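You operate a simulated robot arm through the tools that you are given. There is no shell and no other tool. Be economical: measure what you need, move in short steps, check, and stop when the job is done.

The job below is to be done with a simulated two-armed robot. You get a single attempt, and the scene is never put back.

JOB
Open the small green drawer, take the brass plug on the grate and put it away in the inside of the small green drawer, then shut the drawer. Put one of the dark blocks from the upper shelf of the steel rack on top of the big hub. Stack the stepped insert marked "57" from the top of the yellow platform on top of the stepped insert marked "72". Put the steel hub marked "59" from the top of the yellow platform on the square plate there and the steel hub labelled "56" on top of the green roll. Switch the display switch off. The order is free.
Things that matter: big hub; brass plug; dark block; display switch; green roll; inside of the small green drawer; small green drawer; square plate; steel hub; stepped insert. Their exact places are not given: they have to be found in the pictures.

It is judged by the outcome, as a careful person would: the job done as asked, and still so three seconds after it is handed in. It fails if anything else is knocked over, pushed out of place, dropped, spilled or broken.

ROBOT AND FRAMES
Two 7-joint arms with two-finger grippers on one trunk, on a base that drives. Base frame: it is fixed to the floor where the robot stands at the start and does not move with it; the origin is under the middle of the robot, x ahead of it, y to its left, z up. Units: cm, degrees, N and s.
The left shoulder is at the start at [3.4, 17, 79.8], the right one opposite. With the tool pointing down near the work surface each hand reaches from about 10 to 64 cm from the robot's upright axis, wherever it stands, measured 20 degrees to its own side. Places, roughly: big hub (6x6x7 cm) [450, -30, 90]; brass plug (3x3x3 cm) [570, -20, 90]; dark block (4x4x4 cm) [680, -40, 120]; display switch [-170, -320, 80]; green roll (8x8x5 cm) [-120, -310, 80]; inside of the small green drawer [70, -10, 20]; small green drawer [70, -10, 20]; square plate [-100, -300, 75]; steel hub [-100, -300, 75]; stepped insert [-100, -300, 75]. Payload 2.69 kg a hand.
Tool frame (each hand has its own): the origin (TCP) lies between the finger pads and is the grasp point; the fingertips stand 2 cm ahead of it; z points along the fingers, y is the line along which they close. The gripper opens to 10 cm. The gripper's body begins 6.3 cm behind the TCP.
Orientation is told as [roll, pitch, yaw] about the base's x, y, z axes, in that order, counted from this pose: with the fingers straight down and closing along the base's y, the tool's x points along the base's -x, its y along +y and its z along -z.

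CONTROLS
- The arms move only by the tool step_arm. It takes "left_motion", "right_motion" or both (then of equal length, played together; a hand with none holds still); each is a list of rows, each an object of numbers (a shift or turn left out is 0, a gripper value left out holds the last): "dx", "dy", "dz": the shift along the tool's x, y, z in cm; "rx", "ry", "rz": the turn, a rotation vector about the tool's x, y, z in rad. In form: [{"dx": .., "dy": .., "dz": .., "rx": .., "ry": .., "rz": ..}, ...]. A call has 1 to 20 rows; each row is the pose to reach, as a shift and turn from the pose commanded when the call began, along the tool's axes at that moment. "left_grip" and "right_grip" are, for a hand that has rows, the opening, from 0 (shut) to 1 (fully open), set as the call begins (left out, the last holds). Rows are played at 5 a second. More than 5 cm and 8.6 degrees between two rows, or a gripper value outside its range, and nothing of the call is played. Where a pose cannot be reached the arm comes as near as it can. A force on the tool above 40 N (or 10 N above the force at the start of the call, whichever is more), or a blocked arm, ends the call early, and 0.2 s more pass. The fingers move at their own pace (about 10.8 cm/s each) and stop on an object; they squeeze with about 24 N. The grip force told is the motor's: it shows also when the fingers shut on nothing. Time passes only in rows, and 0.2 s behind the last, so rows that repeat a pose let the fingers close. The reply holds the time, the measured pose of the TCP, the force on the tool along the base axes, the opening and the grip force, in the units named above and with some noise, with the torque about the TCP (base axes, N m) and any sound that the robot's microphone picked up.
- Cameras (640 x 400 px; columns grow to the right, rows downward): "scene" is now at [16.29, -2.47, 68.42]; the picture's right is [-0.27, -0.96, 0.00], its down [-0.62, 0.17, -0.77] and it looks along [0.74, -0.21, -0.64] (base axes); focal length 290 px, centre (320, 200). "left" rides on the left gripper at [7, 1.9, -9.9] in its tool frame; the picture's right is [-0.26, 0.97, 0.00], its down [-0.75, -0.20, -0.63] and it looks along [-0.61, -0.16, 0.78] (tool axes); focal length 230 px, centre (320, 200). "right" rides on the right gripper at [7, -1.9, -9.9] in its tool frame; the picture's right is [0.26, 0.97, 0.00], its down [-0.75, 0.20, -0.63] and it looks along [-0.61, 0.16, 0.78] (tool axes); focal length 230 px, centre (320, 200).
- camera(camera): a new picture of that camera. The clock stands still meanwhile.
- raise_lower(by): slides the trunk up (or, below 0, down) by that many cm; the arms and the scene camera ride with it, the base frame stays. It gives what a move gives, with no picture.
- steer(legs): drives the robot by 1 to 6 legs, each [ahead, turn to the left] in cm and degrees, along the robot's own axes; the way and the turn of a leg run together, so that a leg with both is an arc; at most 150 cm and 180 degrees a leg. The arms and the cameras ride along, it lands a little off, and it stops where it bumps. It gives what a move gives.
- aim_head(pan, tilt): turns the head with the scene camera to pan (to the left, within 60 degrees either way) and tilt (down, from -29 to 69), counted from straight ahead of the robot. It gives what a move gives.
- pixel_to_xyz(camera, pixels): for up to 12 pixels [column, row] of the newest picture of that camera ("zoom" is the newest enlarged one), the place [x, y, z] in the base frame of the surface seen there, good to about 0.3 cm. The clock stands still meanwhile.
- inspect(camera, box): a new picture of the part [left, top, right, bottom] of that camera's present view, enlarged. The clock stands still meanwhile.
- job_done(): hands the job in; it is judged then, once.

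Keep the steps short. Do not move on a guess: measure, check each grasp and each placing, and mend mistakes. In all there are 131 turns and 146 pictures (those below and enlarged ones count). Leave the grippers open and the arms clear of the work at the hand-in unless told otherwise, and finish with a single line.

The tools are called after "Request:" as a command line: name --argument value ..., lists and objects as JSON in quotes. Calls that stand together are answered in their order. step_arm: Moves the arms, as the interface text tells. Its arguments: {"type":"object","properties":{"left_motion":{"type":"array"},"left_grip":{"type":"number"},"right_motion":{"type":"array"},"right_grip":{"type":"number"}},"required":[]} The other tools are called the same way: raise_lower (by) slides the trunk up or down; steer (legs) drives the base; aim_head (pan, tilt) turns the head that bears the scene camera; camera (camera) takes a picture; pixel_to_xyz (camera, pixels) gives the place of the surface under pixels of a picture; inspect (camera, box) takes an enlarged picture of a part of a camera's view; job_done () hands the job in.

At the start:

```text
t: 0.0
left_position: [42.93, 4.03, 43.48]
left_orientation: [0.1, 0.0, 0.1]
left_contact_force: [0.5, 0.2, 0.3]
left_torque: [0.04, -0.01, -0.01]
left_opening: 10.01
left_grip_force: 0.1
right_position: [44.35, -39.8, 42.62]
right_orientation: [0.0, 0.0, 0.1]
right_contact_force: [0.5, 0.1, 0.3]
right_torque: [0.0, 0.0, -0.01]
right_opening: 9.99
right_grip_force: 0.0
trunk travel left (down, up): [-2.5, 66.5]
robot x, y, heading: [0.22, 0.38, -0.2]
head pan, tilt: [-15.8, 38.7]
```

scene: 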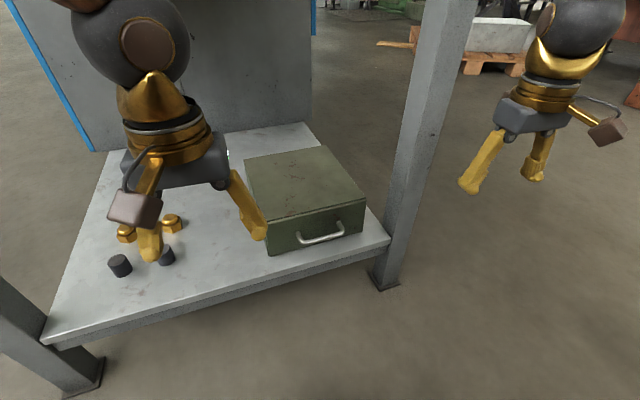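
right: 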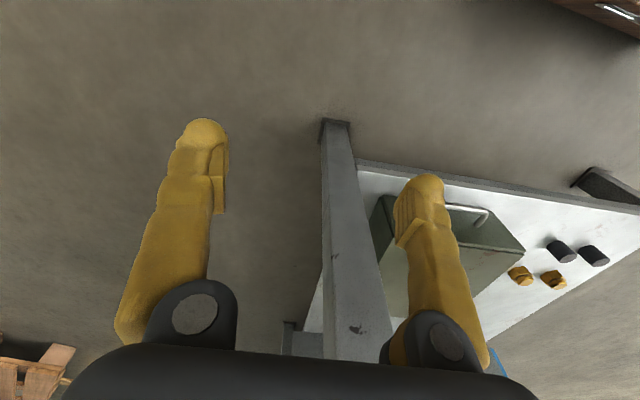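
left: 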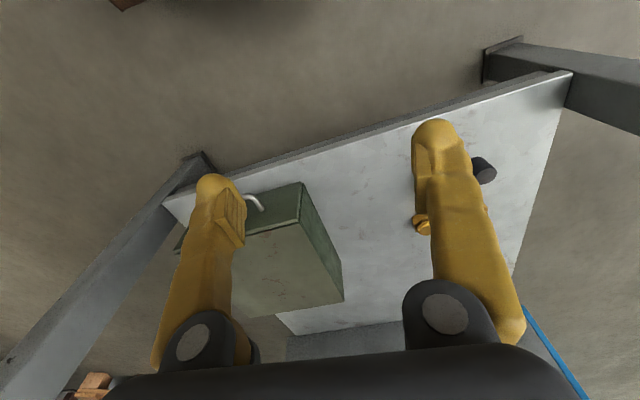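

I see the drawer with its handle near (322,235) in the scene picture. I'll measure the handle and the drawer's top edges.

Request:
pixel_to_xyz --camera "scene" --pixels '[[300, 241], [320, 238], [342, 228], [268, 220], [365, 203], [270, 250], [362, 235], [246, 160], [326, 148], [44, 342], [390, 240], [425, 150]]'

Request:
inspect --camera "scene" --box '[230, 140, 400, 260]'

```text
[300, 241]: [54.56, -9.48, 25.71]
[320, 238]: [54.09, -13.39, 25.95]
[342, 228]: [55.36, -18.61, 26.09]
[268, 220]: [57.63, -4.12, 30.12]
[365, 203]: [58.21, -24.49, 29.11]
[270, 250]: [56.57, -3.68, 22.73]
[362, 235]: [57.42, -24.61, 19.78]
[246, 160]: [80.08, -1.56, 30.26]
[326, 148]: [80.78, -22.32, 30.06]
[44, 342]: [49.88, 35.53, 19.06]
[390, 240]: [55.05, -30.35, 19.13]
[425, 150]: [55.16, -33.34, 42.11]
```

```text
3.33 times, centred on (315, 200) of scene
```

zoom: 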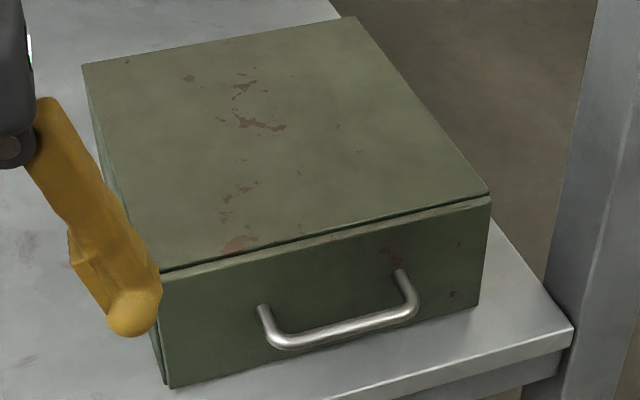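

The handle bar is at about x 54.3, y -9 to -18, z 26. The drawer front is at x 57.5. I'll turn the right hand 90° so it closes along x and bring it in front of the handle at height, keeping clear of the post at y -31. The left hand moves aside.

Request:
step_arm --right_motion '[{"dy": 2.2, "rz": -0.131}, {"dy": 4.4, "rz": -0.262}, {"dy": 6.6, "rz": -0.393}, {"dy": 8.8, "rz": -0.524}, {"dy": 11, "rz": -0.654}, {"dy": 13.2, "rz": -0.785}, {"dy": 15.4, "rz": -0.916}, {"dy": 17.6, "rz": -1.047}, {"dy": 19.8, "rz": -1.178}, {"dy": 22, "rz": -1.309}, {"dy": 24.2, "rz": -1.44}, {"dy": 26.3, "rz": -1.571}, {"dy": 26.3, "rz": -1.571}]' --left_motion '[{"dy": 1}, {"dy": 2}, {"dy": 3}, {"dy": 4}, {"dy": 5}, {"dy": 6}, {"dy": 7}, {"dy": 8}, {"dy": 9}, {"dy": 10}, {"dy": 11}, {"dy": 12}, {"dy": 12}]' --right_grip 0.26

Request:
camera --camera "scene"

```text
t: 2.8
left_position: [42.22, 16.01, 44.28]
left_orientation: [0.0, -0.7, 0.0]
left_contact_force: [-1.0, 0.1, -0.1]
left_torque: [-0.02, 0.02, 0.02]
left_opening: 9.99
left_grip_force: 0.1
right_position: [43.93, -13.45, 43.31]
right_orientation: [-0.8, -0.1, 90.1]
right_contact_force: [0.0, 0.3, 0.2]
right_torque: [0.02, 0.02, -0.02]
right_opening: 2.62
right_grip_force: 0.1
trunk travel left (down, up): [-2.5, 66.5]
robot x, y, heading: [0.32, 0.06, -0.1]
head pan, tilt: [-15.8, 38.7]
```

```text
141 pictures are left
```

scene: 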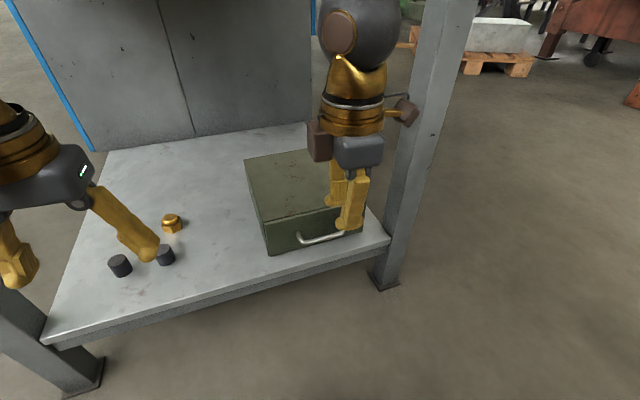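

The right hand is turned. Now it goes ahead to x 54.5, still high, then down partway so I can check alignment with the bar.

Request:
step_arm --right_motion '[{"dy": -4}, {"dy": -8}, {"dy": -10.6}, {"dy": -10.6, "dz": 4}, {"dy": -10.6, "dz": 8}, {"dy": -10.6, "dz": 11}, {"dy": -10.6, "dz": 13}, {"dy": -10.6, "dz": 13}]'

Request:
inspect --camera "scene" --box '[230, 140, 430, 265]'

Request:
camera --camera "right"

```text
t: 4.6
left_position: [42.22, 16.11, 44.32]
left_orientation: [0.0, -0.8, 0.1]
left_contact_force: [-1.1, -1.0, 0.8]
left_torque: [-0.01, -0.02, 0.0]
left_opening: 9.99
left_grip_force: 0.0
right_position: [54.6, -13.37, 30.46]
right_orientation: [-0.8, 0.0, 90.0]
right_contact_force: [-1.3, -1.0, 0.7]
right_torque: [0.03, -0.03, 0.01]
right_opening: 2.56
right_grip_force: 0.0
trunk travel left (down, up): [-2.5, 66.5]
robot x, y, heading: [0.02, -0.21, 0.0]
head pan, tilt: [-15.8, 38.7]
```

```text
3.20 times, centred on (330, 202) of scene
```

zoom: 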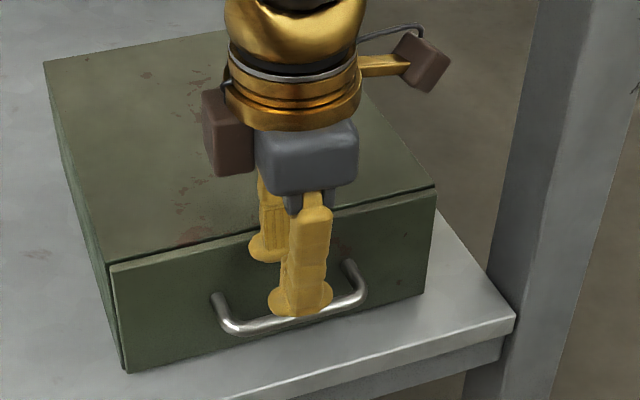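

```text
139 pictures are left
```

right: 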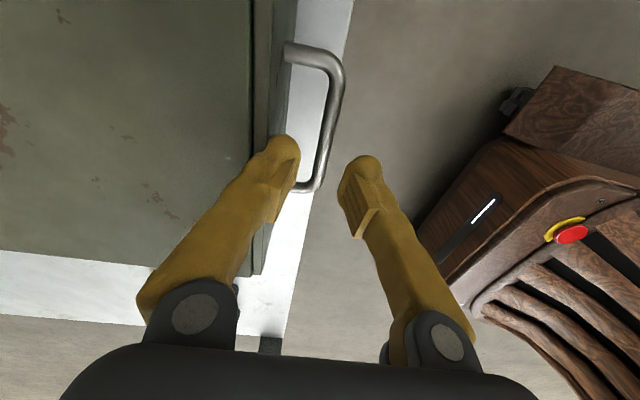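

In the wrist view the bar at (325,120) lies between the fingers. I'll measure the bar and the front panel precisely here.

Request:
pixel_to_xyz --camera "right" --pixels '[[330, 120], [322, 160], [336, 85], [340, 100], [295, 60], [275, 100], [285, 152], [363, 162]]'

```text
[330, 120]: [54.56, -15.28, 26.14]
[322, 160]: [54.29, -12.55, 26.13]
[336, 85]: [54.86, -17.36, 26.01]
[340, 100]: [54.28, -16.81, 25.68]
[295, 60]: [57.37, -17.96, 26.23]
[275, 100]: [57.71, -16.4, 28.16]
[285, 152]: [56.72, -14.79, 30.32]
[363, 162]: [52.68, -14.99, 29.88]
```

The bar centre is at x 54.5, z about 25.8, and the fingers straddle it. I'll go down 4.7 cm to z 25.7 and watch the force.

Request:
step_arm --right_motion '[{"dz": 1.5, "dy": 0.1}, {"dz": 3, "dy": 0.1}, {"dz": 4.6, "dy": 0.1}, {"dz": 4.6, "dy": 0.1}]'

Request:
camera --camera "right"

```text
t: 5.3
left_position: [41.58, 16.07, 44.85]
left_orientation: [0.0, -1.8, 0.1]
left_contact_force: [-0.7, 0.8, 0.3]
left_torque: [0.01, 0.04, 0.06]
left_opening: 10.0
left_grip_force: 0.0
right_position: [54.41, -13.29, 27.77]
right_orientation: [-0.9, 0.0, 90.2]
right_contact_force: [-12.5, -2.8, 4.4]
right_torque: [0.07, -0.41, 0.12]
right_opening: 2.07
right_grip_force: 0.0
right hand out of reach, approached as far as the arm can: row 3
trunk travel left (down, up): [-2.5, 66.5]
robot x, y, heading: [-0.09, -0.28, 0.1]
head pan, tilt: [-15.8, 38.7]
stopped in row 3 (right hand): the force on the tool passed its limit at 50 N (the readings are from after the stop); the commanded pose is now the measured one
```

```text
138 pictures are left
```

right: 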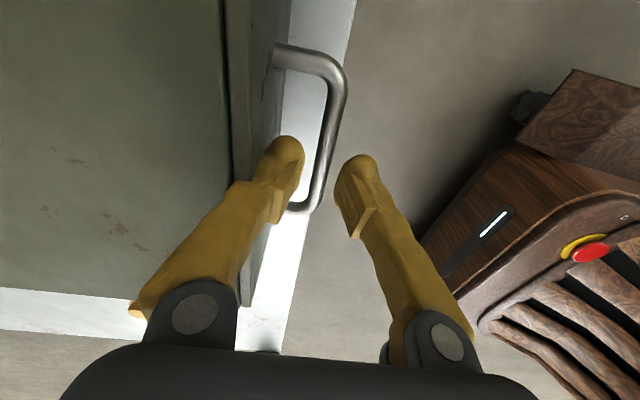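

The hand stopped at z 27.8: it is at the reach limit and the far finger rubs the drawer front. I'll lift and then drive slightly closer. First I'll check where the robot base's front edge is, the brown body in the wrist view at (430,250).

Request:
pixel_to_xyz --camera "right" --pixels '[[416, 240], [470, 300], [520, 145], [575, 70], [300, 240], [330, 60]]'

Request:
step_arm --right_motion '[{"dz": -2, "dy": 0.2}, {"dz": -5, "dy": 0.2}, {"dz": -5, "dy": 0.2}]'

```text
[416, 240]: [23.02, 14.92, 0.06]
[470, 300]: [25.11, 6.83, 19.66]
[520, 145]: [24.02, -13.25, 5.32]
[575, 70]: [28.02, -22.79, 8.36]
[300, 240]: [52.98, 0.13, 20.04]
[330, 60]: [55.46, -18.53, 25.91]
```

```text
t: 6.1
left_position: [41.61, 16.15, 44.86]
left_orientation: [0.0, -1.8, 0.0]
left_contact_force: [-0.5, 0.1, -0.1]
left_torque: [-0.04, -0.01, 0.04]
left_opening: 10.0
left_grip_force: 0.1
right_position: [54.1, -13.31, 32.75]
right_orientation: [-1.2, 0.0, 90.0]
right_contact_force: [0.8, -0.4, 0.5]
right_torque: [-0.01, -0.02, -0.03]
right_opening: 2.6
right_grip_force: 0.1
trunk travel left (down, up): [-2.5, 66.5]
robot x, y, heading: [0.22, -0.08, 0.0]
head pan, tilt: [-15.8, 38.7]
```

The base front is at x 28 and the bench edge at x 50, so there is room. I'll pull the hand back 7 cm, lean it 15° toward the robot, narrow the opening to about 1.9 cm, then drive 7 cm ahead.

Request:
step_arm --right_motion '[{"dy": 3, "dz": -1, "rx": 0.09}, {"dy": 6, "dz": -1, "rx": 0.18}, {"dy": 7, "dz": -1, "rx": 0.26}, {"dy": 7, "dz": -1, "rx": 0.26}]' --right_grip 0.19

Request:
steer --legs '[[7, 0]]'

Request:
camera --camera "right"

Request:
camera --camera "scene"

```text
t: 7.1
left_position: [41.59, 16.15, 44.86]
left_orientation: [0.0, -1.8, 0.0]
left_contact_force: [-0.4, -0.2, 0.1]
left_torque: [-0.02, -0.04, -0.03]
left_opening: 10.03
left_grip_force: 0.1
right_position: [47.03, -13.49, 33.91]
right_orientation: [-16.3, 0.1, 90.0]
right_contact_force: [-0.2, -0.6, 0.6]
right_torque: [-0.04, -0.01, -0.01]
right_opening: 1.94
right_grip_force: 0.0
trunk travel left (down, up): [-2.5, 66.5]
robot x, y, heading: [0.11, 0.15, 0.0]
head pan, tilt: [-15.8, 38.7]
```

```text
t: 8.1
left_position: [48.57, 16.06, 44.82]
left_orientation: [-0.1, -1.8, 0.1]
left_contact_force: [0.0, 0.5, -0.2]
left_torque: [0.0, 0.0, -0.01]
left_opening: 9.99
left_grip_force: 0.1
right_position: [54.0, -13.53, 34.04]
right_orientation: [-16.1, 0.2, 90.0]
right_contact_force: [0.0, 0.0, -0.2]
right_torque: [0.01, 0.02, -0.01]
right_opening: 1.91
right_grip_force: 0.0
trunk travel left (down, up): [-2.5, 66.5]
robot x, y, heading: [6.61, -0.02, 0.1]
head pan, tilt: [-15.8, 38.7]
```

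```text
137 pictures are left
```

right: 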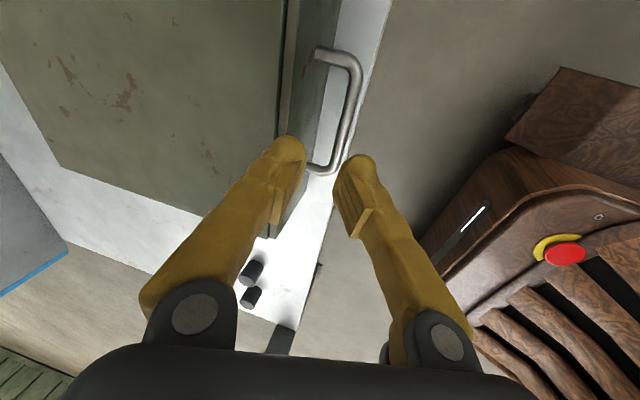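

```text
136 pictures are left
```

scene: 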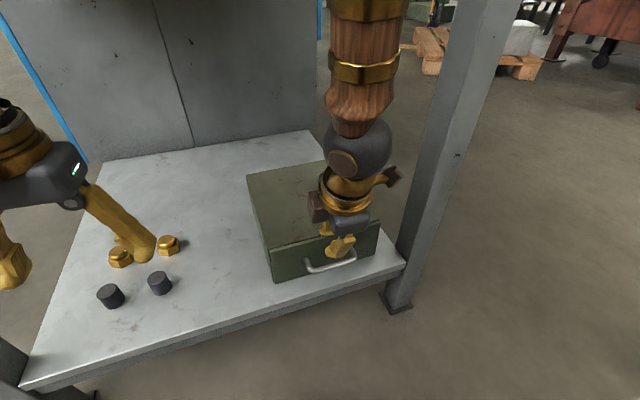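

Now with 16° lean and a narrower opening I'll slide along the finger direction so the bar sits between the pads at about (54.4, -13.5, 26).

Request:
step_arm --right_motion '[{"dy": 1.75}, {"dy": 1.75, "dz": 3}, {"dy": 1.75, "dz": 5}, {"dy": 1.75, "dz": 6.5}, {"dy": 1.75, "dz": 7.7}, {"dy": 1.75, "dz": 7.7}]'

Request:
camera --camera "right"

```text
t: 9.5
left_position: [47.95, 16.16, 45.6]
left_orientation: [-0.1, -2.7, 0.3]
left_contact_force: [-0.1, 0.5, 0.2]
left_torque: [-0.02, 0.0, 0.02]
left_opening: 10.03
left_grip_force: 0.1
right_position: [54.13, -13.71, 26.69]
right_orientation: [-17.0, 0.4, 89.8]
right_contact_force: [-0.7, 1.0, -0.6]
right_torque: [0.0, 0.02, 0.02]
right_opening: 1.9
right_grip_force: 0.0
trunk travel left (down, up): [-2.5, 66.5]
robot x, y, heading: [7.0, -0.15, -0.1]
head pan, tilt: [-15.8, 38.7]
```

```text
135 pictures are left
```

right: 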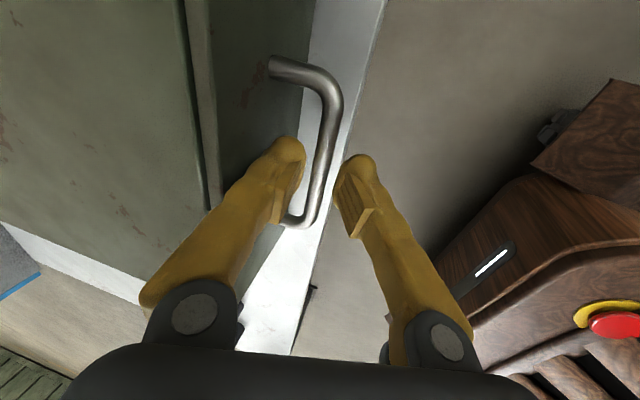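

The bar passes between the pads with no contact force. I'll close gently to grip it.

Request:
step_arm --right_motion '[{"dz": 0.4}, {"dz": 0.4}, {"dz": 0.4}]' --right_grip 0.0

```text
t: 10.3
left_position: [47.88, 16.07, 45.66]
left_orientation: [0.0, -2.6, 0.2]
left_contact_force: [0.4, 0.4, 0.7]
left_torque: [0.02, 0.05, -0.02]
left_opening: 10.0
left_grip_force: 0.0
right_position: [54.22, -13.63, 26.34]
right_orientation: [-17.3, 0.2, 89.9]
right_contact_force: [1.5, -5.4, 7.4]
right_torque: [-0.28, -0.07, 0.65]
right_opening: 1.01
right_grip_force: 37.2
trunk travel left (down, up): [-2.5, 66.5]
robot x, y, heading: [6.99, -0.39, -0.2]
head pan, tilt: [-15.8, 38.7]
```

The bar is gripped (opening 1.0 cm). I'll pull straight back about 13.5 cm along -x.

Request:
step_arm --right_motion '[{"dy": 1.43, "dz": -0.44}, {"dy": 2.87, "dz": -0.88}, {"dy": 4.3, "dz": -1.31}, {"dy": 5.74, "dz": -1.75}, {"dy": 7.17, "dz": -2.19}, {"dy": 8.6, "dz": -2.63}, {"dy": 10.04, "dz": -3.07}, {"dy": 11.47, "dz": -3.5}, {"dy": 12.9, "dz": -3.94}, {"dy": 12.9, "dz": -3.94}]'

Request:
camera --camera "scene"

```text
t: 11.1
left_position: [47.38, 16.03, 46.03]
left_orientation: [0.0, -3.4, 0.2]
left_contact_force: [-0.1, -0.4, -2.1]
left_torque: [0.0, 0.01, -0.01]
left_opening: 10.0
left_grip_force: 0.1
right_position: [48.29, -15.61, 25.84]
right_orientation: [-15.8, 0.8, 88.1]
right_contact_force: [-1.3, 16.0, -56.1]
right_torque: [0.19, 0.11, 0.55]
right_opening: 0.62
right_grip_force: 34.5
trunk travel left (down, up): [-2.5, 66.5]
robot x, y, heading: [7.23, 0.16, 0.1]
head pan, tilt: [-15.8, 38.7]
stopped in row 3 (right hand): the force on the tool passed its limit at 44 N (the readings are from after the stop); the commanded pose is now the measured one
```

```text
134 pictures are left
```

scene: 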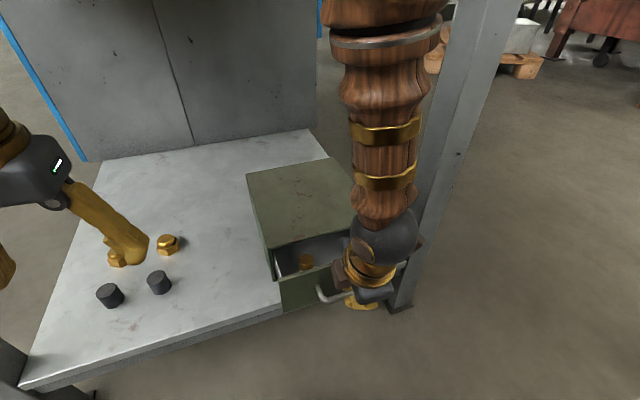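

The drawer has come out about 6 cm, then a force stopped the pull. I'll look at the hand closely.

Request:
camera --camera "right"

Request:
inspect --camera "scene" --box '[240, 200, 440, 325]'

```text
133 pictures are left
```

right: 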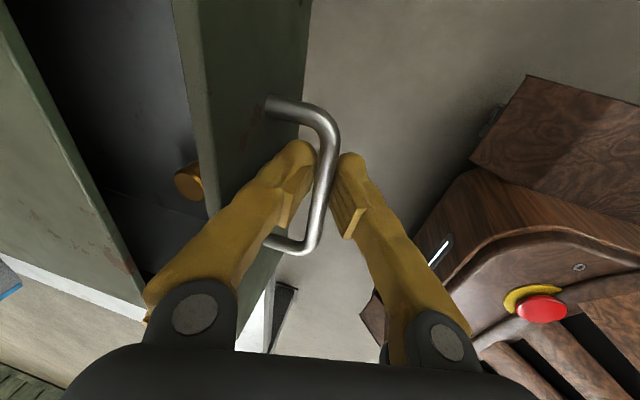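

```text
3.20 times, centred on (340, 262) of scene
```

zoom: 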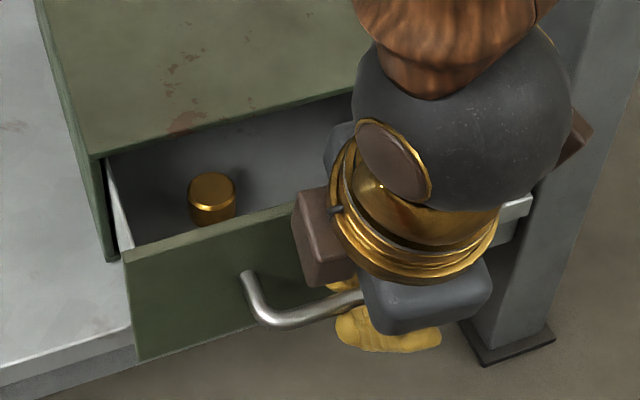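

The bar is still between the fingers, and a brass piece already lies in the drawer. I'll loosen the grip so the far finger just hooks the bar, recentre in y, and pull more slowly.

Request:
step_arm --right_motion '[{"dy": 0}, {"dy": 0}, {"dx": -1, "dy": 0}, {"dx": -1.8, "dy": 0}, {"dx": -1.8, "dy": 0.96, "dz": -0.27}, {"dx": -1.8, "dy": 1.92, "dz": -0.54}, {"dx": -1.8, "dy": 2.89, "dz": -0.82}, {"dx": -1.8, "dy": 3.85, "dz": -1.09}, {"dx": -1.8, "dy": 4.8, "dz": -1.36}, {"dx": -1.8, "dy": 5.77, "dz": -1.63}, {"dx": -1.8, "dy": 6.73, "dz": -1.9}, {"dx": -1.8, "dy": 7.7, "dz": -2.18}]' --right_grip 0.18

Request:
camera --camera "right"

```text
t: 13.7
left_position: [47.22, 16.23, 46.22]
left_orientation: [0.0, -3.6, 0.2]
left_contact_force: [0.4, 0.1, 0.2]
left_torque: [0.0, -0.01, 0.01]
left_opening: 10.03
left_grip_force: 0.0
right_position: [41.2, -13.16, 26.41]
right_orientation: [-17.0, 0.7, 88.0]
right_contact_force: [0.6, 1.2, 0.6]
right_torque: [0.03, -0.01, 0.01]
right_opening: 1.84
right_grip_force: 0.1
trunk travel left (down, up): [-2.5, 66.5]
robot x, y, heading: [7.05, -0.04, -0.1]
head pan, tilt: [-15.8, 38.7]
```

```text
131 pictures are left
```

right: 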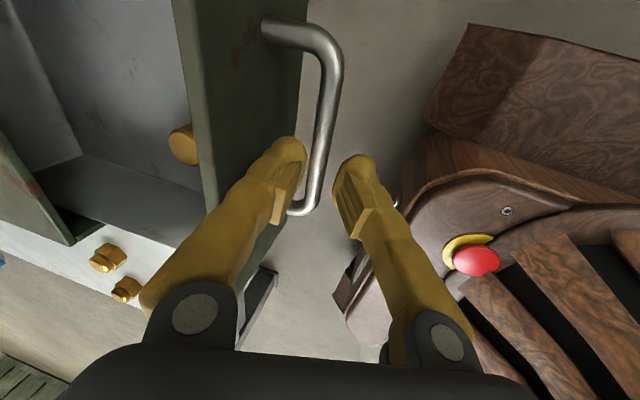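

The drawer is open about 13 cm. I'll slide the hand up off the bar and look from above.

Request:
step_arm --right_motion '[{"dz": -1.5, "dy": -0.1}, {"dz": -4, "dy": -0.1}, {"dz": -8}, {"dz": -12}, {"dz": -16}, {"dz": -16}]'

Request:
aim_head --pan -15 --tilt 55

Request:
camera --camera "scene"

```text
t: 15.1
left_position: [47.27, 16.16, 46.22]
left_orientation: [0.0, -3.6, 0.2]
left_contact_force: [0.5, -0.2, -0.3]
left_torque: [0.01, 0.0, 0.01]
left_opening: 9.99
left_grip_force: 0.0
right_position: [36.14, -13.32, 41.55]
right_orientation: [-16.0, 0.1, 86.2]
right_contact_force: [-0.9, -0.7, 0.5]
right_torque: [0.0, -0.03, -0.02]
right_opening: 1.79
right_grip_force: 0.0
trunk travel left (down, up): [-2.5, 66.5]
robot x, y, heading: [7.17, 0.23, 0.2]
head pan, tilt: [-15.8, 38.7]
```

```text
t: 15.9
left_position: [47.37, 16.26, 46.27]
left_orientation: [0.0, -3.6, 0.2]
left_contact_force: [-0.2, 0.2, -1.0]
left_torque: [0.01, 0.03, -0.01]
left_opening: 10.01
left_grip_force: 0.0
right_position: [36.5, -13.06, 41.63]
right_orientation: [-16.5, -0.3, 86.2]
right_contact_force: [0.3, 0.1, 0.4]
right_torque: [0.0, 0.02, 0.0]
right_opening: 1.82
right_grip_force: 0.1
trunk travel left (down, up): [-2.5, 66.5]
robot x, y, heading: [7.18, -0.06, 0.2]
head pan, tilt: [-15.0, 55.0]
```

```text
130 pictures are left
```

scene: 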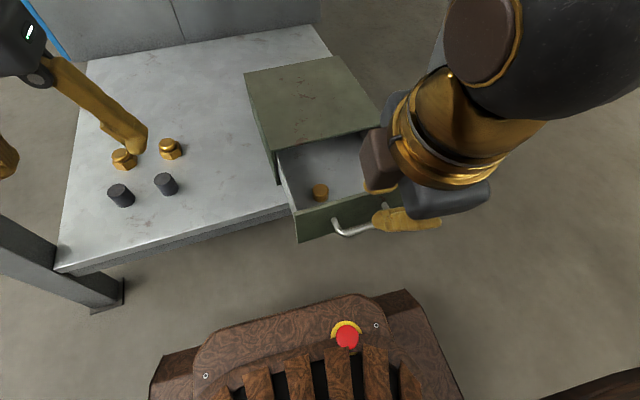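

The drawer is open. I'll measure its inner floor, walls, and the brass piece already in it.

Request:
pixel_to_xyz --camera "scene" --pixels '[[320, 186], [306, 175], [330, 165], [345, 185], [286, 172], [297, 212], [335, 204], [277, 152], [350, 140], [300, 195], [360, 175]]'

Request:
aim_head --pan 0 --tilt 5

Request:
camera --camera "scene"

Request:
aim_head --pan -50 --tilt 10

Request:
camera --camera "scene"

Request:
aim_head --pan 50 --tilt 10

Request:
camera --camera "scene"

```text
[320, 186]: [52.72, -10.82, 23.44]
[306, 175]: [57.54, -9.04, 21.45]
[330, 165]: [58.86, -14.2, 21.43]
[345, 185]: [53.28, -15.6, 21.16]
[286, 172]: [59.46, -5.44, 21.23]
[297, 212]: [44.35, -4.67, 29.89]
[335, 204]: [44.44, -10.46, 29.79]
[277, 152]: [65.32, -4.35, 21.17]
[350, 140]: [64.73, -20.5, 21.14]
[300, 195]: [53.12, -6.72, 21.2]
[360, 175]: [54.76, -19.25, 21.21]
```

```text
t: 17.0
left_position: [47.32, 16.29, 46.22]
left_orientation: [0.0, -3.6, 0.2]
left_contact_force: [0.4, -0.1, 0.6]
left_torque: [-0.01, 0.02, 0.02]
left_opening: 9.99
left_grip_force: 0.0
right_position: [36.77, -13.04, 41.83]
right_orientation: [-16.7, -0.5, 86.2]
right_contact_force: [0.0, 0.2, 0.3]
right_torque: [0.02, -0.02, 0.0]
right_opening: 1.79
right_grip_force: 0.1
trunk travel left (down, up): [-2.5, 66.5]
robot x, y, heading: [6.74, 0.05, 0.1]
head pan, tilt: [0.0, 5.0]
```

```text
129 pictures are left
```

scene: 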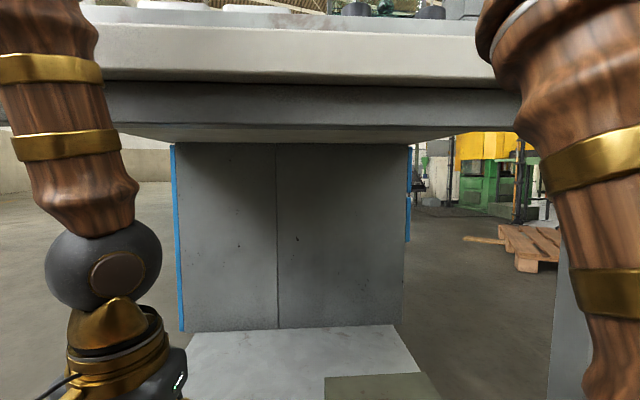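

```text
t: 18.2
left_position: [47.26, 16.07, 46.19]
left_orientation: [0.0, -3.6, 0.2]
left_contact_force: [0.7, 0.3, -0.1]
left_torque: [-0.01, 0.02, -0.02]
left_opening: 10.01
left_grip_force: 0.0
right_position: [36.86, -13.1, 42.03]
right_orientation: [-16.8, -0.5, 86.3]
right_contact_force: [0.4, 0.8, 0.6]
right_torque: [0.02, 0.04, -0.01]
right_opening: 1.79
right_grip_force: 0.1
trunk travel left (down, up): [-2.5, 66.5]
robot x, y, heading: [7.16, 0.1, -0.1]
head pan, tilt: [-50.0, 10.0]
```

```text
128 pictures are left
```

scene: 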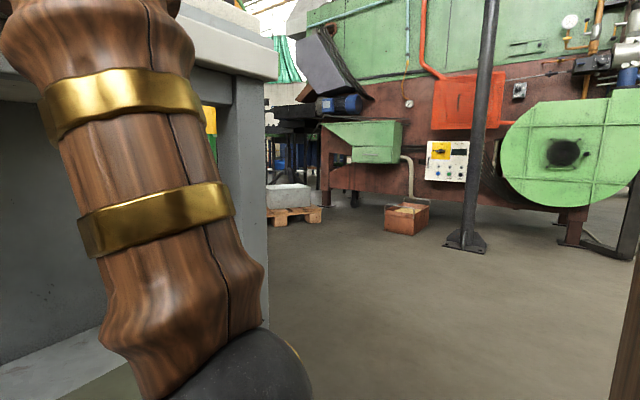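

```text
t: 20.0
left_position: [47.26, 16.21, 46.2]
left_orientation: [0.0, -3.6, 0.1]
left_contact_force: [-0.8, 0.8, 0.3]
left_torque: [0.02, -0.01, 0.01]
left_opening: 10.01
left_grip_force: 0.0
right_position: [36.85, -13.14, 42.0]
right_orientation: [-16.9, -0.4, 86.2]
right_contact_force: [-0.4, -0.7, 0.0]
right_torque: [0.0, 0.03, -0.02]
right_opening: 1.8
right_grip_force: 0.1
trunk travel left (down, up): [-2.5, 66.5]
robot x, y, heading: [6.88, 0.3, -0.0]
head pan, tilt: [50.0, 10.0]
```

```text
127 pictures are left
```

scene: 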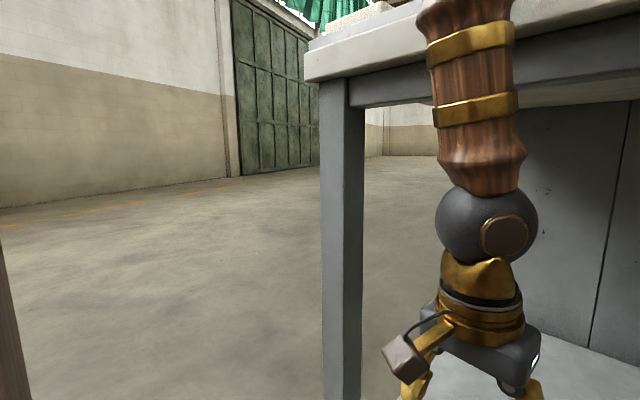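

Bench overhead; floor seems free to the left. I'll back out 60 cm, then raise the trunk and look over the bench.

Request:
steer --legs '[[-60, 0]]'

Request:
raise_lower --by 45

Request:
aim_head --pan 0 --tilt 12

Request:
camera --camera "scene"

Request:
aim_head --pan 45 --tilt 12

Request:
camera --camera "scene"

Request:
aim_head --pan -45 --tilt 12

Request:
camera --camera "scene"

```text
t: 22.2
left_position: [17.21, 18.64, 47.61]
left_orientation: [0.2, -5.5, 2.6]
left_contact_force: [-0.4, 0.6, 0.4]
left_torque: [0.0, -0.04, 0.01]
left_opening: 9.98
left_grip_force: 0.1
right_position: [8.05, -10.79, 42.79]
right_orientation: [-19.2, -0.2, 89.8]
right_contact_force: [0.3, 0.1, -0.2]
right_torque: [-0.02, 0.02, 0.04]
right_opening: 1.79
right_grip_force: 0.0
trunk travel left (down, up): [-2.5, 66.5]
robot x, y, heading: [-20.98, 1.58, 4.4]
head pan, tilt: [50.0, 10.0]
stopped in leg 1: the robot was blocked; the commanded pose is now the measured one
```

```text
refused: 45 is not a number from -40 to 40
```

```text
t: 23.4
left_position: [17.28, 18.56, 47.6]
left_orientation: [0.0, -5.3, 2.6]
left_contact_force: [0.1, -0.5, -0.9]
left_torque: [0.02, -0.01, 0.03]
left_opening: 10.0
left_grip_force: 0.0
right_position: [8.3, -10.72, 42.83]
right_orientation: [-19.4, -0.2, 89.8]
right_contact_force: [0.3, -0.3, -0.1]
right_torque: [0.05, -0.01, 0.02]
right_opening: 1.81
right_grip_force: 0.0
trunk travel left (down, up): [-2.5, 66.5]
robot x, y, heading: [-21.2, 1.52, 4.3]
head pan, tilt: [0.0, 12.0]
```

```text
126 pictures are left
```

scene: 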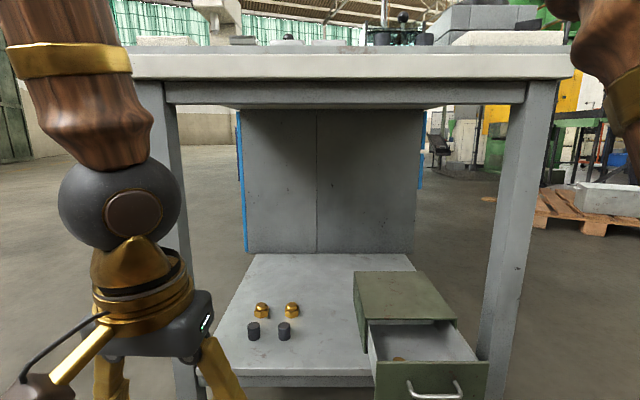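

```text
t: 24.5
left_position: [17.29, 18.62, 47.48]
left_orientation: [0.1, -5.4, 2.6]
left_contact_force: [-0.2, 1.2, 0.0]
left_torque: [-0.04, 0.01, 0.01]
left_opening: 9.98
left_grip_force: 0.0
right_position: [8.17, -10.63, 42.97]
right_orientation: [-19.3, -0.2, 89.7]
right_contact_force: [-0.5, 1.2, -0.7]
right_torque: [-0.02, -0.02, 0.03]
right_opening: 1.77
right_grip_force: 0.1
trunk travel left (down, up): [-2.5, 66.5]
robot x, y, heading: [-21.4, 1.79, 4.7]
head pan, tilt: [45.0, 12.0]
```

```text
125 pictures are left
```

scene: 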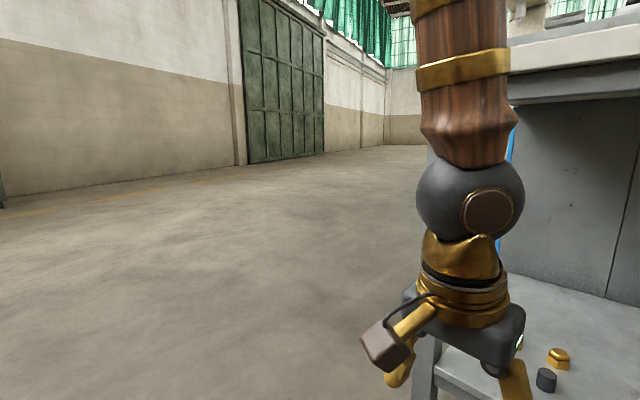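

```text
t: 26.1
left_position: [17.36, 18.59, 47.55]
left_orientation: [0.1, -5.4, 2.6]
left_contact_force: [-0.8, 0.2, 0.0]
left_torque: [-0.01, 0.01, 0.0]
left_opening: 9.99
left_grip_force: 0.1
right_position: [8.24, -10.75, 42.88]
right_orientation: [-19.3, -0.2, 89.9]
right_contact_force: [-0.7, 0.1, -0.3]
right_torque: [0.04, 0.02, -0.02]
right_opening: 1.79
right_grip_force: 0.1
trunk travel left (down, up): [-2.5, 66.5]
robot x, y, heading: [-21.3, 1.48, 4.5]
head pan, tilt: [-45.0, 12.0]
```

```text
124 pictures are left
```

scene: 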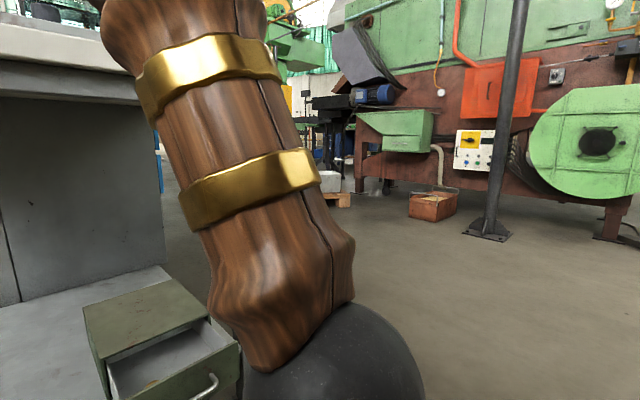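

The robot bumped something behind at about x -21, so I'll move forward again. I'll raise the trunk to see over the bench, then turn left to see what is behind.

Request:
steer --legs '[[13, -4]]'

Request:
raise_lower --by 40

Request:
aim_head --pan 0 --tilt 10

Request:
camera --camera "scene"

Request:
steer --legs '[[0, 90]]'

Request:
aim_head --pan 55 --tilt 20

Request:
camera --camera "scene"

```text
t: 27.4
left_position: [31.22, 16.4, 47.41]
left_orientation: [0.1, -5.4, -1.5]
left_contact_force: [0.2, 0.1, 1.1]
left_torque: [0.01, -0.04, 0.0]
left_opening: 9.97
left_grip_force: 0.0
right_position: [20.03, -12.25, 42.93]
right_orientation: [-19.3, -0.1, 85.6]
right_contact_force: [0.5, 0.0, 0.6]
right_torque: [0.01, 0.03, 0.0]
right_opening: 1.83
right_grip_force: 0.0
trunk travel left (down, up): [-2.5, 66.5]
robot x, y, heading: [-8.38, 2.17, 0.4]
head pan, tilt: [-45.0, 12.0]
```

```text
t: 31.2
left_position: [30.6, 16.51, 88.16]
left_orientation: [0.2, -6.3, -1.5]
left_contact_force: [0.3, -0.1, -0.1]
left_torque: [0.0, 0.0, 0.0]
left_opening: 9.98
left_grip_force: 0.1
right_position: [19.43, -12.39, 83.38]
right_orientation: [-20.1, -0.5, 85.0]
right_contact_force: [0.6, -0.3, -0.2]
right_torque: [0.06, 0.01, 0.03]
right_opening: 1.8
right_grip_force: 0.0
trunk travel left (down, up): [-42.5, 26.5]
robot x, y, heading: [-8.3, 2.48, 0.2]
head pan, tilt: [-45.0, 12.0]
```

```text
t: 32.4
left_position: [30.51, 16.43, 88.14]
left_orientation: [0.1, -6.3, -1.5]
left_contact_force: [0.3, -1.2, -0.3]
left_torque: [-0.05, -0.01, 0.01]
left_opening: 10.0
left_grip_force: 0.1
right_position: [19.58, -12.23, 83.55]
right_orientation: [-20.2, -0.5, 84.9]
right_contact_force: [0.6, -0.4, -0.3]
right_torque: [0.0, -0.02, -0.02]
right_opening: 1.77
right_grip_force: 0.1
trunk travel left (down, up): [-42.5, 26.5]
robot x, y, heading: [-8.02, 1.85, 0.4]
head pan, tilt: [0.0, 10.0]
```

```text
123 pictures are left
```

scene: 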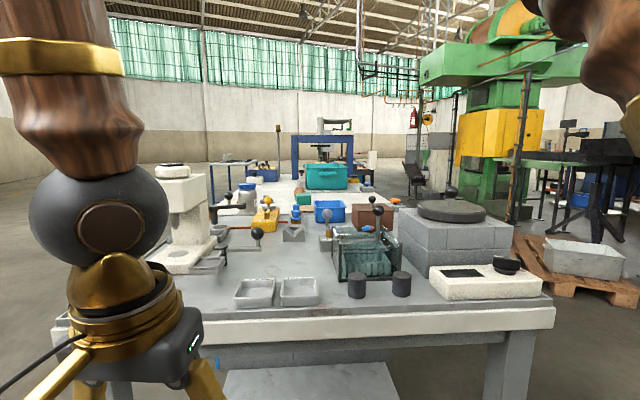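

```text
t: 36.8
left_position: [-24.02, 40.68, 88.16]
left_orientation: [0.2, -6.3, 90.7]
left_contact_force: [0.2, -0.6, 0.2]
left_torque: [0.0, -0.01, 0.01]
left_opening: 10.0
left_grip_force: 0.1
right_position: [5.1, 30.82, 83.57]
right_orientation: [-19.9, -1.2, 176.2]
right_contact_force: [0.4, -0.3, -1.8]
right_torque: [-0.02, -0.01, 0.03]
right_opening: 1.81
right_grip_force: 0.1
trunk travel left (down, up): [-42.5, 26.5]
robot x, y, heading: [-6.96, 2.66, 92.4]
head pan, tilt: [0.0, 10.0]
```

```text
t: 38.0
left_position: [-24.14, 39.38, 88.66]
left_orientation: [0.3, -7.1, 91.0]
left_contact_force: [-0.1, 0.3, 0.2]
left_torque: [-0.06, 0.03, -0.03]
left_opening: 10.0
left_grip_force: 0.0
right_position: [5.23, 29.83, 84.08]
right_orientation: [-20.9, -1.9, 175.2]
right_contact_force: [0.3, 0.2, 1.0]
right_torque: [0.01, -0.01, 0.0]
right_opening: 1.82
right_grip_force: 0.1
trunk travel left (down, up): [-42.5, 26.5]
robot x, y, heading: [-7.3, 2.21, 92.7]
head pan, tilt: [55.0, 20.0]
```

```text
122 pictures are left
```

scene: 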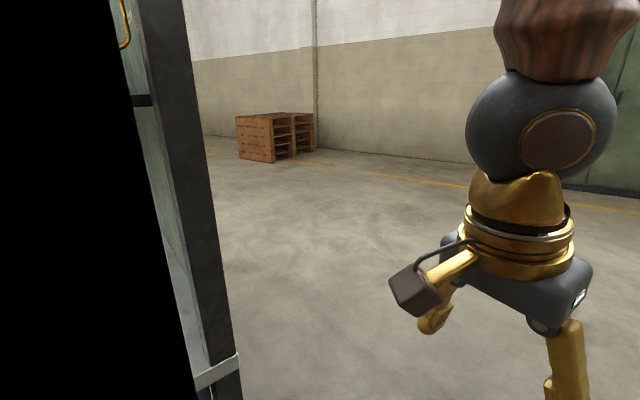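

A cabinet stands close behind the start place; the open floor is to the left along the wall. I'll drive left past the bench end, then turn to face +x and look.

Request:
steer --legs '[[100, 0], [0, -92]]'

Request:
aim_head --pan -25 --tilt 10

Request:
camera --camera "scene"

```text
t: 47.3
left_position: [26.18, 120.23, 88.81]
left_orientation: [0.3, -7.2, -1.4]
left_contact_force: [0.2, 0.0, 0.9]
left_torque: [-0.02, 0.01, 0.01]
left_opening: 9.99
left_grip_force: 0.1
right_position: [15.27, 91.34, 83.91]
right_orientation: [-20.8, -1.2, 83.9]
right_contact_force: [-0.5, -0.2, 0.6]
right_torque: [-0.03, -0.01, 0.0]
right_opening: 1.81
right_grip_force: 0.0
trunk travel left (down, up): [-42.5, 26.5]
robot x, y, heading: [-11.38, 106.07, 0.8]
head pan, tilt: [55.0, 20.0]
```

```text
t: 48.8
left_position: [24.87, 120.36, 89.34]
left_orientation: [0.5, -8.1, -1.2]
left_contact_force: [-0.1, 1.0, -0.1]
left_torque: [-0.01, -0.02, -0.01]
left_opening: 10.0
left_grip_force: 0.0
right_position: [14.74, 91.5, 84.43]
right_orientation: [-22.5, -2.3, 83.3]
right_contact_force: [-0.4, 0.0, 0.3]
right_torque: [-0.02, -0.02, -0.01]
right_opening: 1.79
right_grip_force: 0.0
trunk travel left (down, up): [-42.5, 26.5]
robot x, y, heading: [-11.42, 105.4, 0.3]
head pan, tilt: [-25.0, 10.0]
```

```text
121 pictures are left
```

scene: 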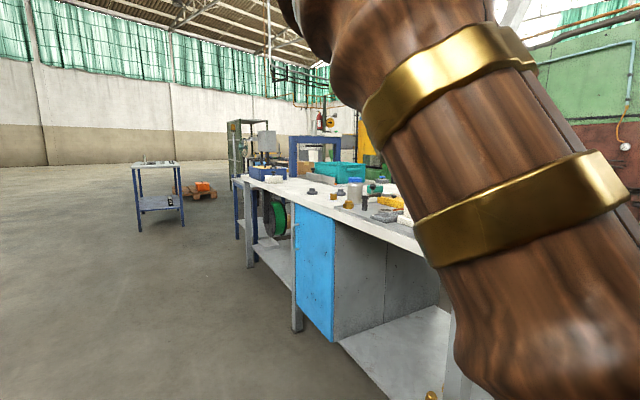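

The floor is free along the left. I'll drive about 280 cm ahead and look at the things beyond.

Request:
steer --legs '[[140, 0], [140, 0]]'

Request:
aim_head --pan -30 --tilt 15

Request:
camera --camera "scene"

Request:
aim_head --pan 0 --tilt 15

Request:
camera --camera "scene"

```text
t: 62.3
left_position: [301.55, 128.34, 89.42]
left_orientation: [0.4, -8.1, 0.8]
left_contact_force: [0.0, 0.7, -0.2]
left_torque: [0.03, 0.02, 0.0]
left_opening: 10.0
left_grip_force: 0.1
right_position: [292.3, 99.19, 84.33]
right_orientation: [-22.1, -2.0, 85.3]
right_contact_force: [-2.3, -1.9, -0.9]
right_torque: [0.11, -0.2, 0.06]
right_opening: 1.82
right_grip_force: 0.1
trunk travel left (down, up): [-42.5, 26.5]
robot x, y, heading: [265.55, 112.62, 2.2]
head pan, tilt: [-25.0, 10.0]
```

```text
t: 62.9
left_position: [300.3, 128.65, 90.29]
left_orientation: [-0.7, -9.1, 2.5]
left_contact_force: [-0.2, 0.4, -0.1]
left_torque: [-0.01, 0.0, 0.02]
left_opening: 10.0
left_grip_force: 0.1
right_position: [292.64, 99.95, 84.59]
right_orientation: [-24.7, -3.8, 83.9]
right_contact_force: [0.0, 0.4, 0.2]
right_torque: [0.01, -0.01, -0.02]
right_opening: 1.8
right_grip_force: 0.0
trunk travel left (down, up): [-42.5, 26.5]
robot x, y, heading: [266.13, 112.52, 2.4]
head pan, tilt: [-30.0, 15.0]
```

```text
120 pictures are left
```

scene: 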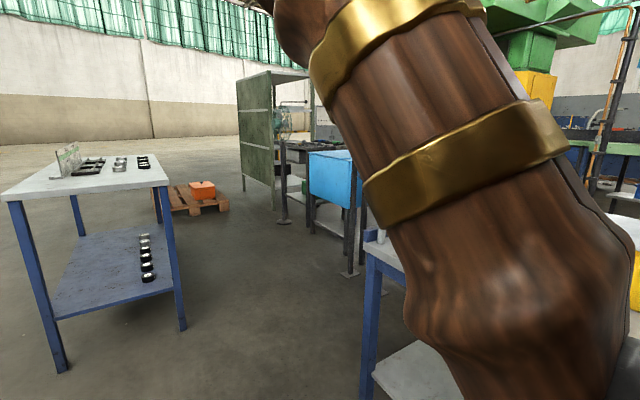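

```text
t: 63.9
left_position: [300.51, 128.48, 90.29]
left_orientation: [-0.8, -9.3, 2.1]
left_contact_force: [-0.5, 0.0, -0.5]
left_torque: [0.02, -0.02, -0.02]
left_opening: 9.99
left_grip_force: 0.0
right_position: [292.61, 99.93, 84.5]
right_orientation: [-24.6, -3.5, 84.0]
right_contact_force: [0.3, -0.7, -0.5]
right_torque: [0.02, 0.0, -0.03]
right_opening: 1.82
right_grip_force: 0.1
trunk travel left (down, up): [-42.5, 26.5]
robot x, y, heading: [265.94, 112.69, 2.4]
head pan, tilt: [0.0, 15.0]
```

```text
119 pictures are left
```

scene: 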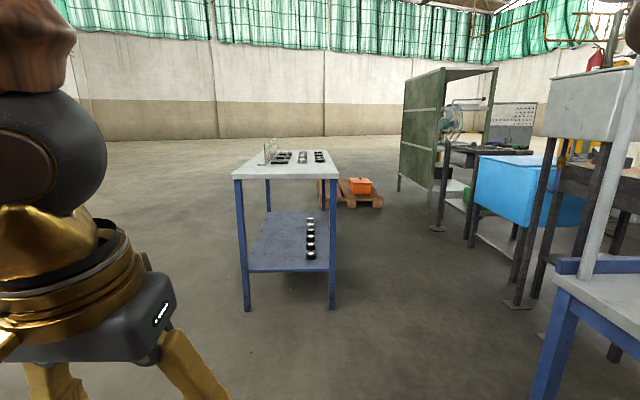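

I'll measure the places of the blue-legged table, the green rack and the bench corner.

Request:
pixel_to_xyz --camera "scene" --pixels '[[236, 178], [337, 178], [270, 140], [330, 150], [310, 258], [245, 308], [332, 308], [410, 80], [438, 230], [520, 305], [480, 160], [556, 282]]'

Request:
inspect --camera "scene" --box '[390, 50, 640, 210]'

```text
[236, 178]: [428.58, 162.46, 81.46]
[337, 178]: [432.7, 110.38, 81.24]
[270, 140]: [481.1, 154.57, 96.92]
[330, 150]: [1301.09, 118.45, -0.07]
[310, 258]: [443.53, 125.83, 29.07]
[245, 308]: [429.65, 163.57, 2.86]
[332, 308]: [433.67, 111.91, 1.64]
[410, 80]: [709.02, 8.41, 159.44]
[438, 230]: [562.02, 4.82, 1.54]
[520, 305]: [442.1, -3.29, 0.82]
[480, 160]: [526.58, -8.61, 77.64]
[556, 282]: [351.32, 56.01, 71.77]
```

```text
2.50 times, centred on (515, 130) of scene
```

zoom: 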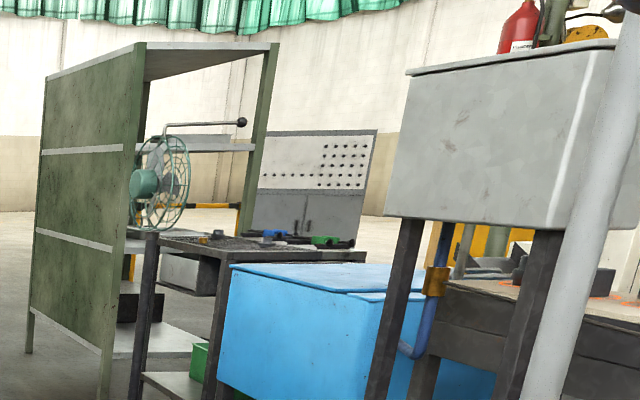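

The left aisle lies between the blue table (y above 110) and the equipment row (y below 0). I'll drive to about (424,59), passing between the table corner (432,110) and the bench corner (351,56).

Request:
steer --legs '[[103, -2], [0, -46], [75, 0]]'

Request:
aim_head --pan -30 --tilt 20

Request:
camera --camera "scene"

Request:
aim_head --pan 15 --tilt 15

Request:
camera --camera "scene"

```text
t: 75.0
left_position: [456.57, 47.31, 90.34]
left_orientation: [-0.9, -9.3, -46.0]
left_contact_force: [-1.1, -0.8, 1.0]
left_torque: [0.01, -0.01, -0.01]
left_opening: 9.99
left_grip_force: 0.1
right_position: [429.08, 34.37, 83.92]
right_orientation: [-22.2, -1.7, 35.3]
right_contact_force: [-0.1, -0.2, 1.0]
right_torque: [0.0, 0.04, 0.02]
right_opening: 1.78
right_grip_force: 0.0
trunk travel left (down, up): [-42.5, 26.5]
robot x, y, heading: [421.75, 62.52, -45.9]
head pan, tilt: [0.0, 15.0]
```

```text
t: 76.0
left_position: [456.05, 48.16, 91.33]
left_orientation: [-2.2, -10.4, -44.5]
left_contact_force: [-0.3, -0.1, 0.2]
left_torque: [0.04, 0.01, 0.0]
left_opening: 9.98
left_grip_force: 0.0
right_position: [429.52, 34.68, 84.18]
right_orientation: [-24.5, -3.4, 34.0]
right_contact_force: [-0.1, 0.3, -0.3]
right_torque: [0.0, -0.02, 0.03]
right_opening: 1.79
right_grip_force: 0.2
trunk travel left (down, up): [-42.5, 26.5]
robot x, y, heading: [421.58, 63.56, -45.6]
head pan, tilt: [-30.0, 20.0]
```

```text
117 pictures are left
```

scene: 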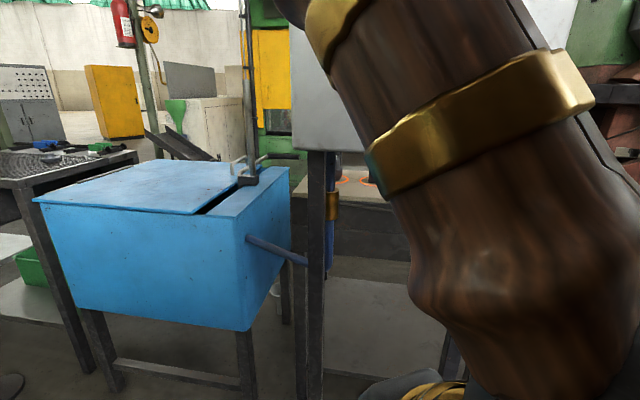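

```text
t: 77.1
left_position: [456.07, 48.18, 91.35]
left_orientation: [-2.2, -10.6, -44.6]
left_contact_force: [-0.3, 0.2, 0.5]
left_torque: [-0.01, 0.0, -0.01]
left_opening: 9.99
left_grip_force: 0.0
right_position: [429.64, 34.68, 84.26]
right_orientation: [-24.5, -3.3, 34.2]
right_contact_force: [0.4, -0.2, -0.1]
right_torque: [0.02, -0.02, 0.03]
right_opening: 1.81
right_grip_force: 0.0
trunk travel left (down, up): [-42.5, 26.5]
robot x, y, heading: [421.88, 62.73, -46.1]
head pan, tilt: [15.0, 15.0]
```

```text
116 pictures are left
```

scene: 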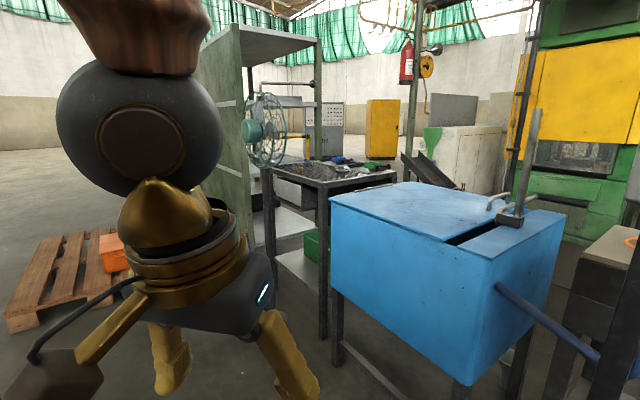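

I see the grate table at (330,170), the rack behind it and a pallet on the left. I'll measure them.

Request:
pixel_to_xyz --camera "scene" --pixels '[[15, 325], [60, 240], [110, 290], [273, 172], [322, 183], [395, 175], [330, 165], [323, 335], [245, 275], [335, 200], [435, 236], [455, 380]]'

Request:
inspect --camera "scene" --box '[190, 60, 450, 220]'

```text
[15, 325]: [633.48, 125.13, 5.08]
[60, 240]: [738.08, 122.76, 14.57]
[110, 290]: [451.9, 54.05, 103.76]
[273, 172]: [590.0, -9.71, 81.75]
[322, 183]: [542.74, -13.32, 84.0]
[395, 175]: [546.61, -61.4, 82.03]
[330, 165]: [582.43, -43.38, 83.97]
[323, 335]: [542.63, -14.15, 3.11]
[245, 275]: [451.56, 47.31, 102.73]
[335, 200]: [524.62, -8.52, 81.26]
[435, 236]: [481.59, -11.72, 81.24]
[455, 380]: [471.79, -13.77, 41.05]
```

```text
2.46 times, centred on (320, 140) of scene
```

zoom: 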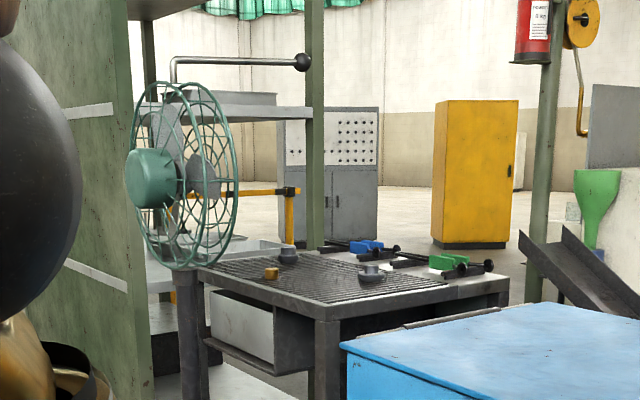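

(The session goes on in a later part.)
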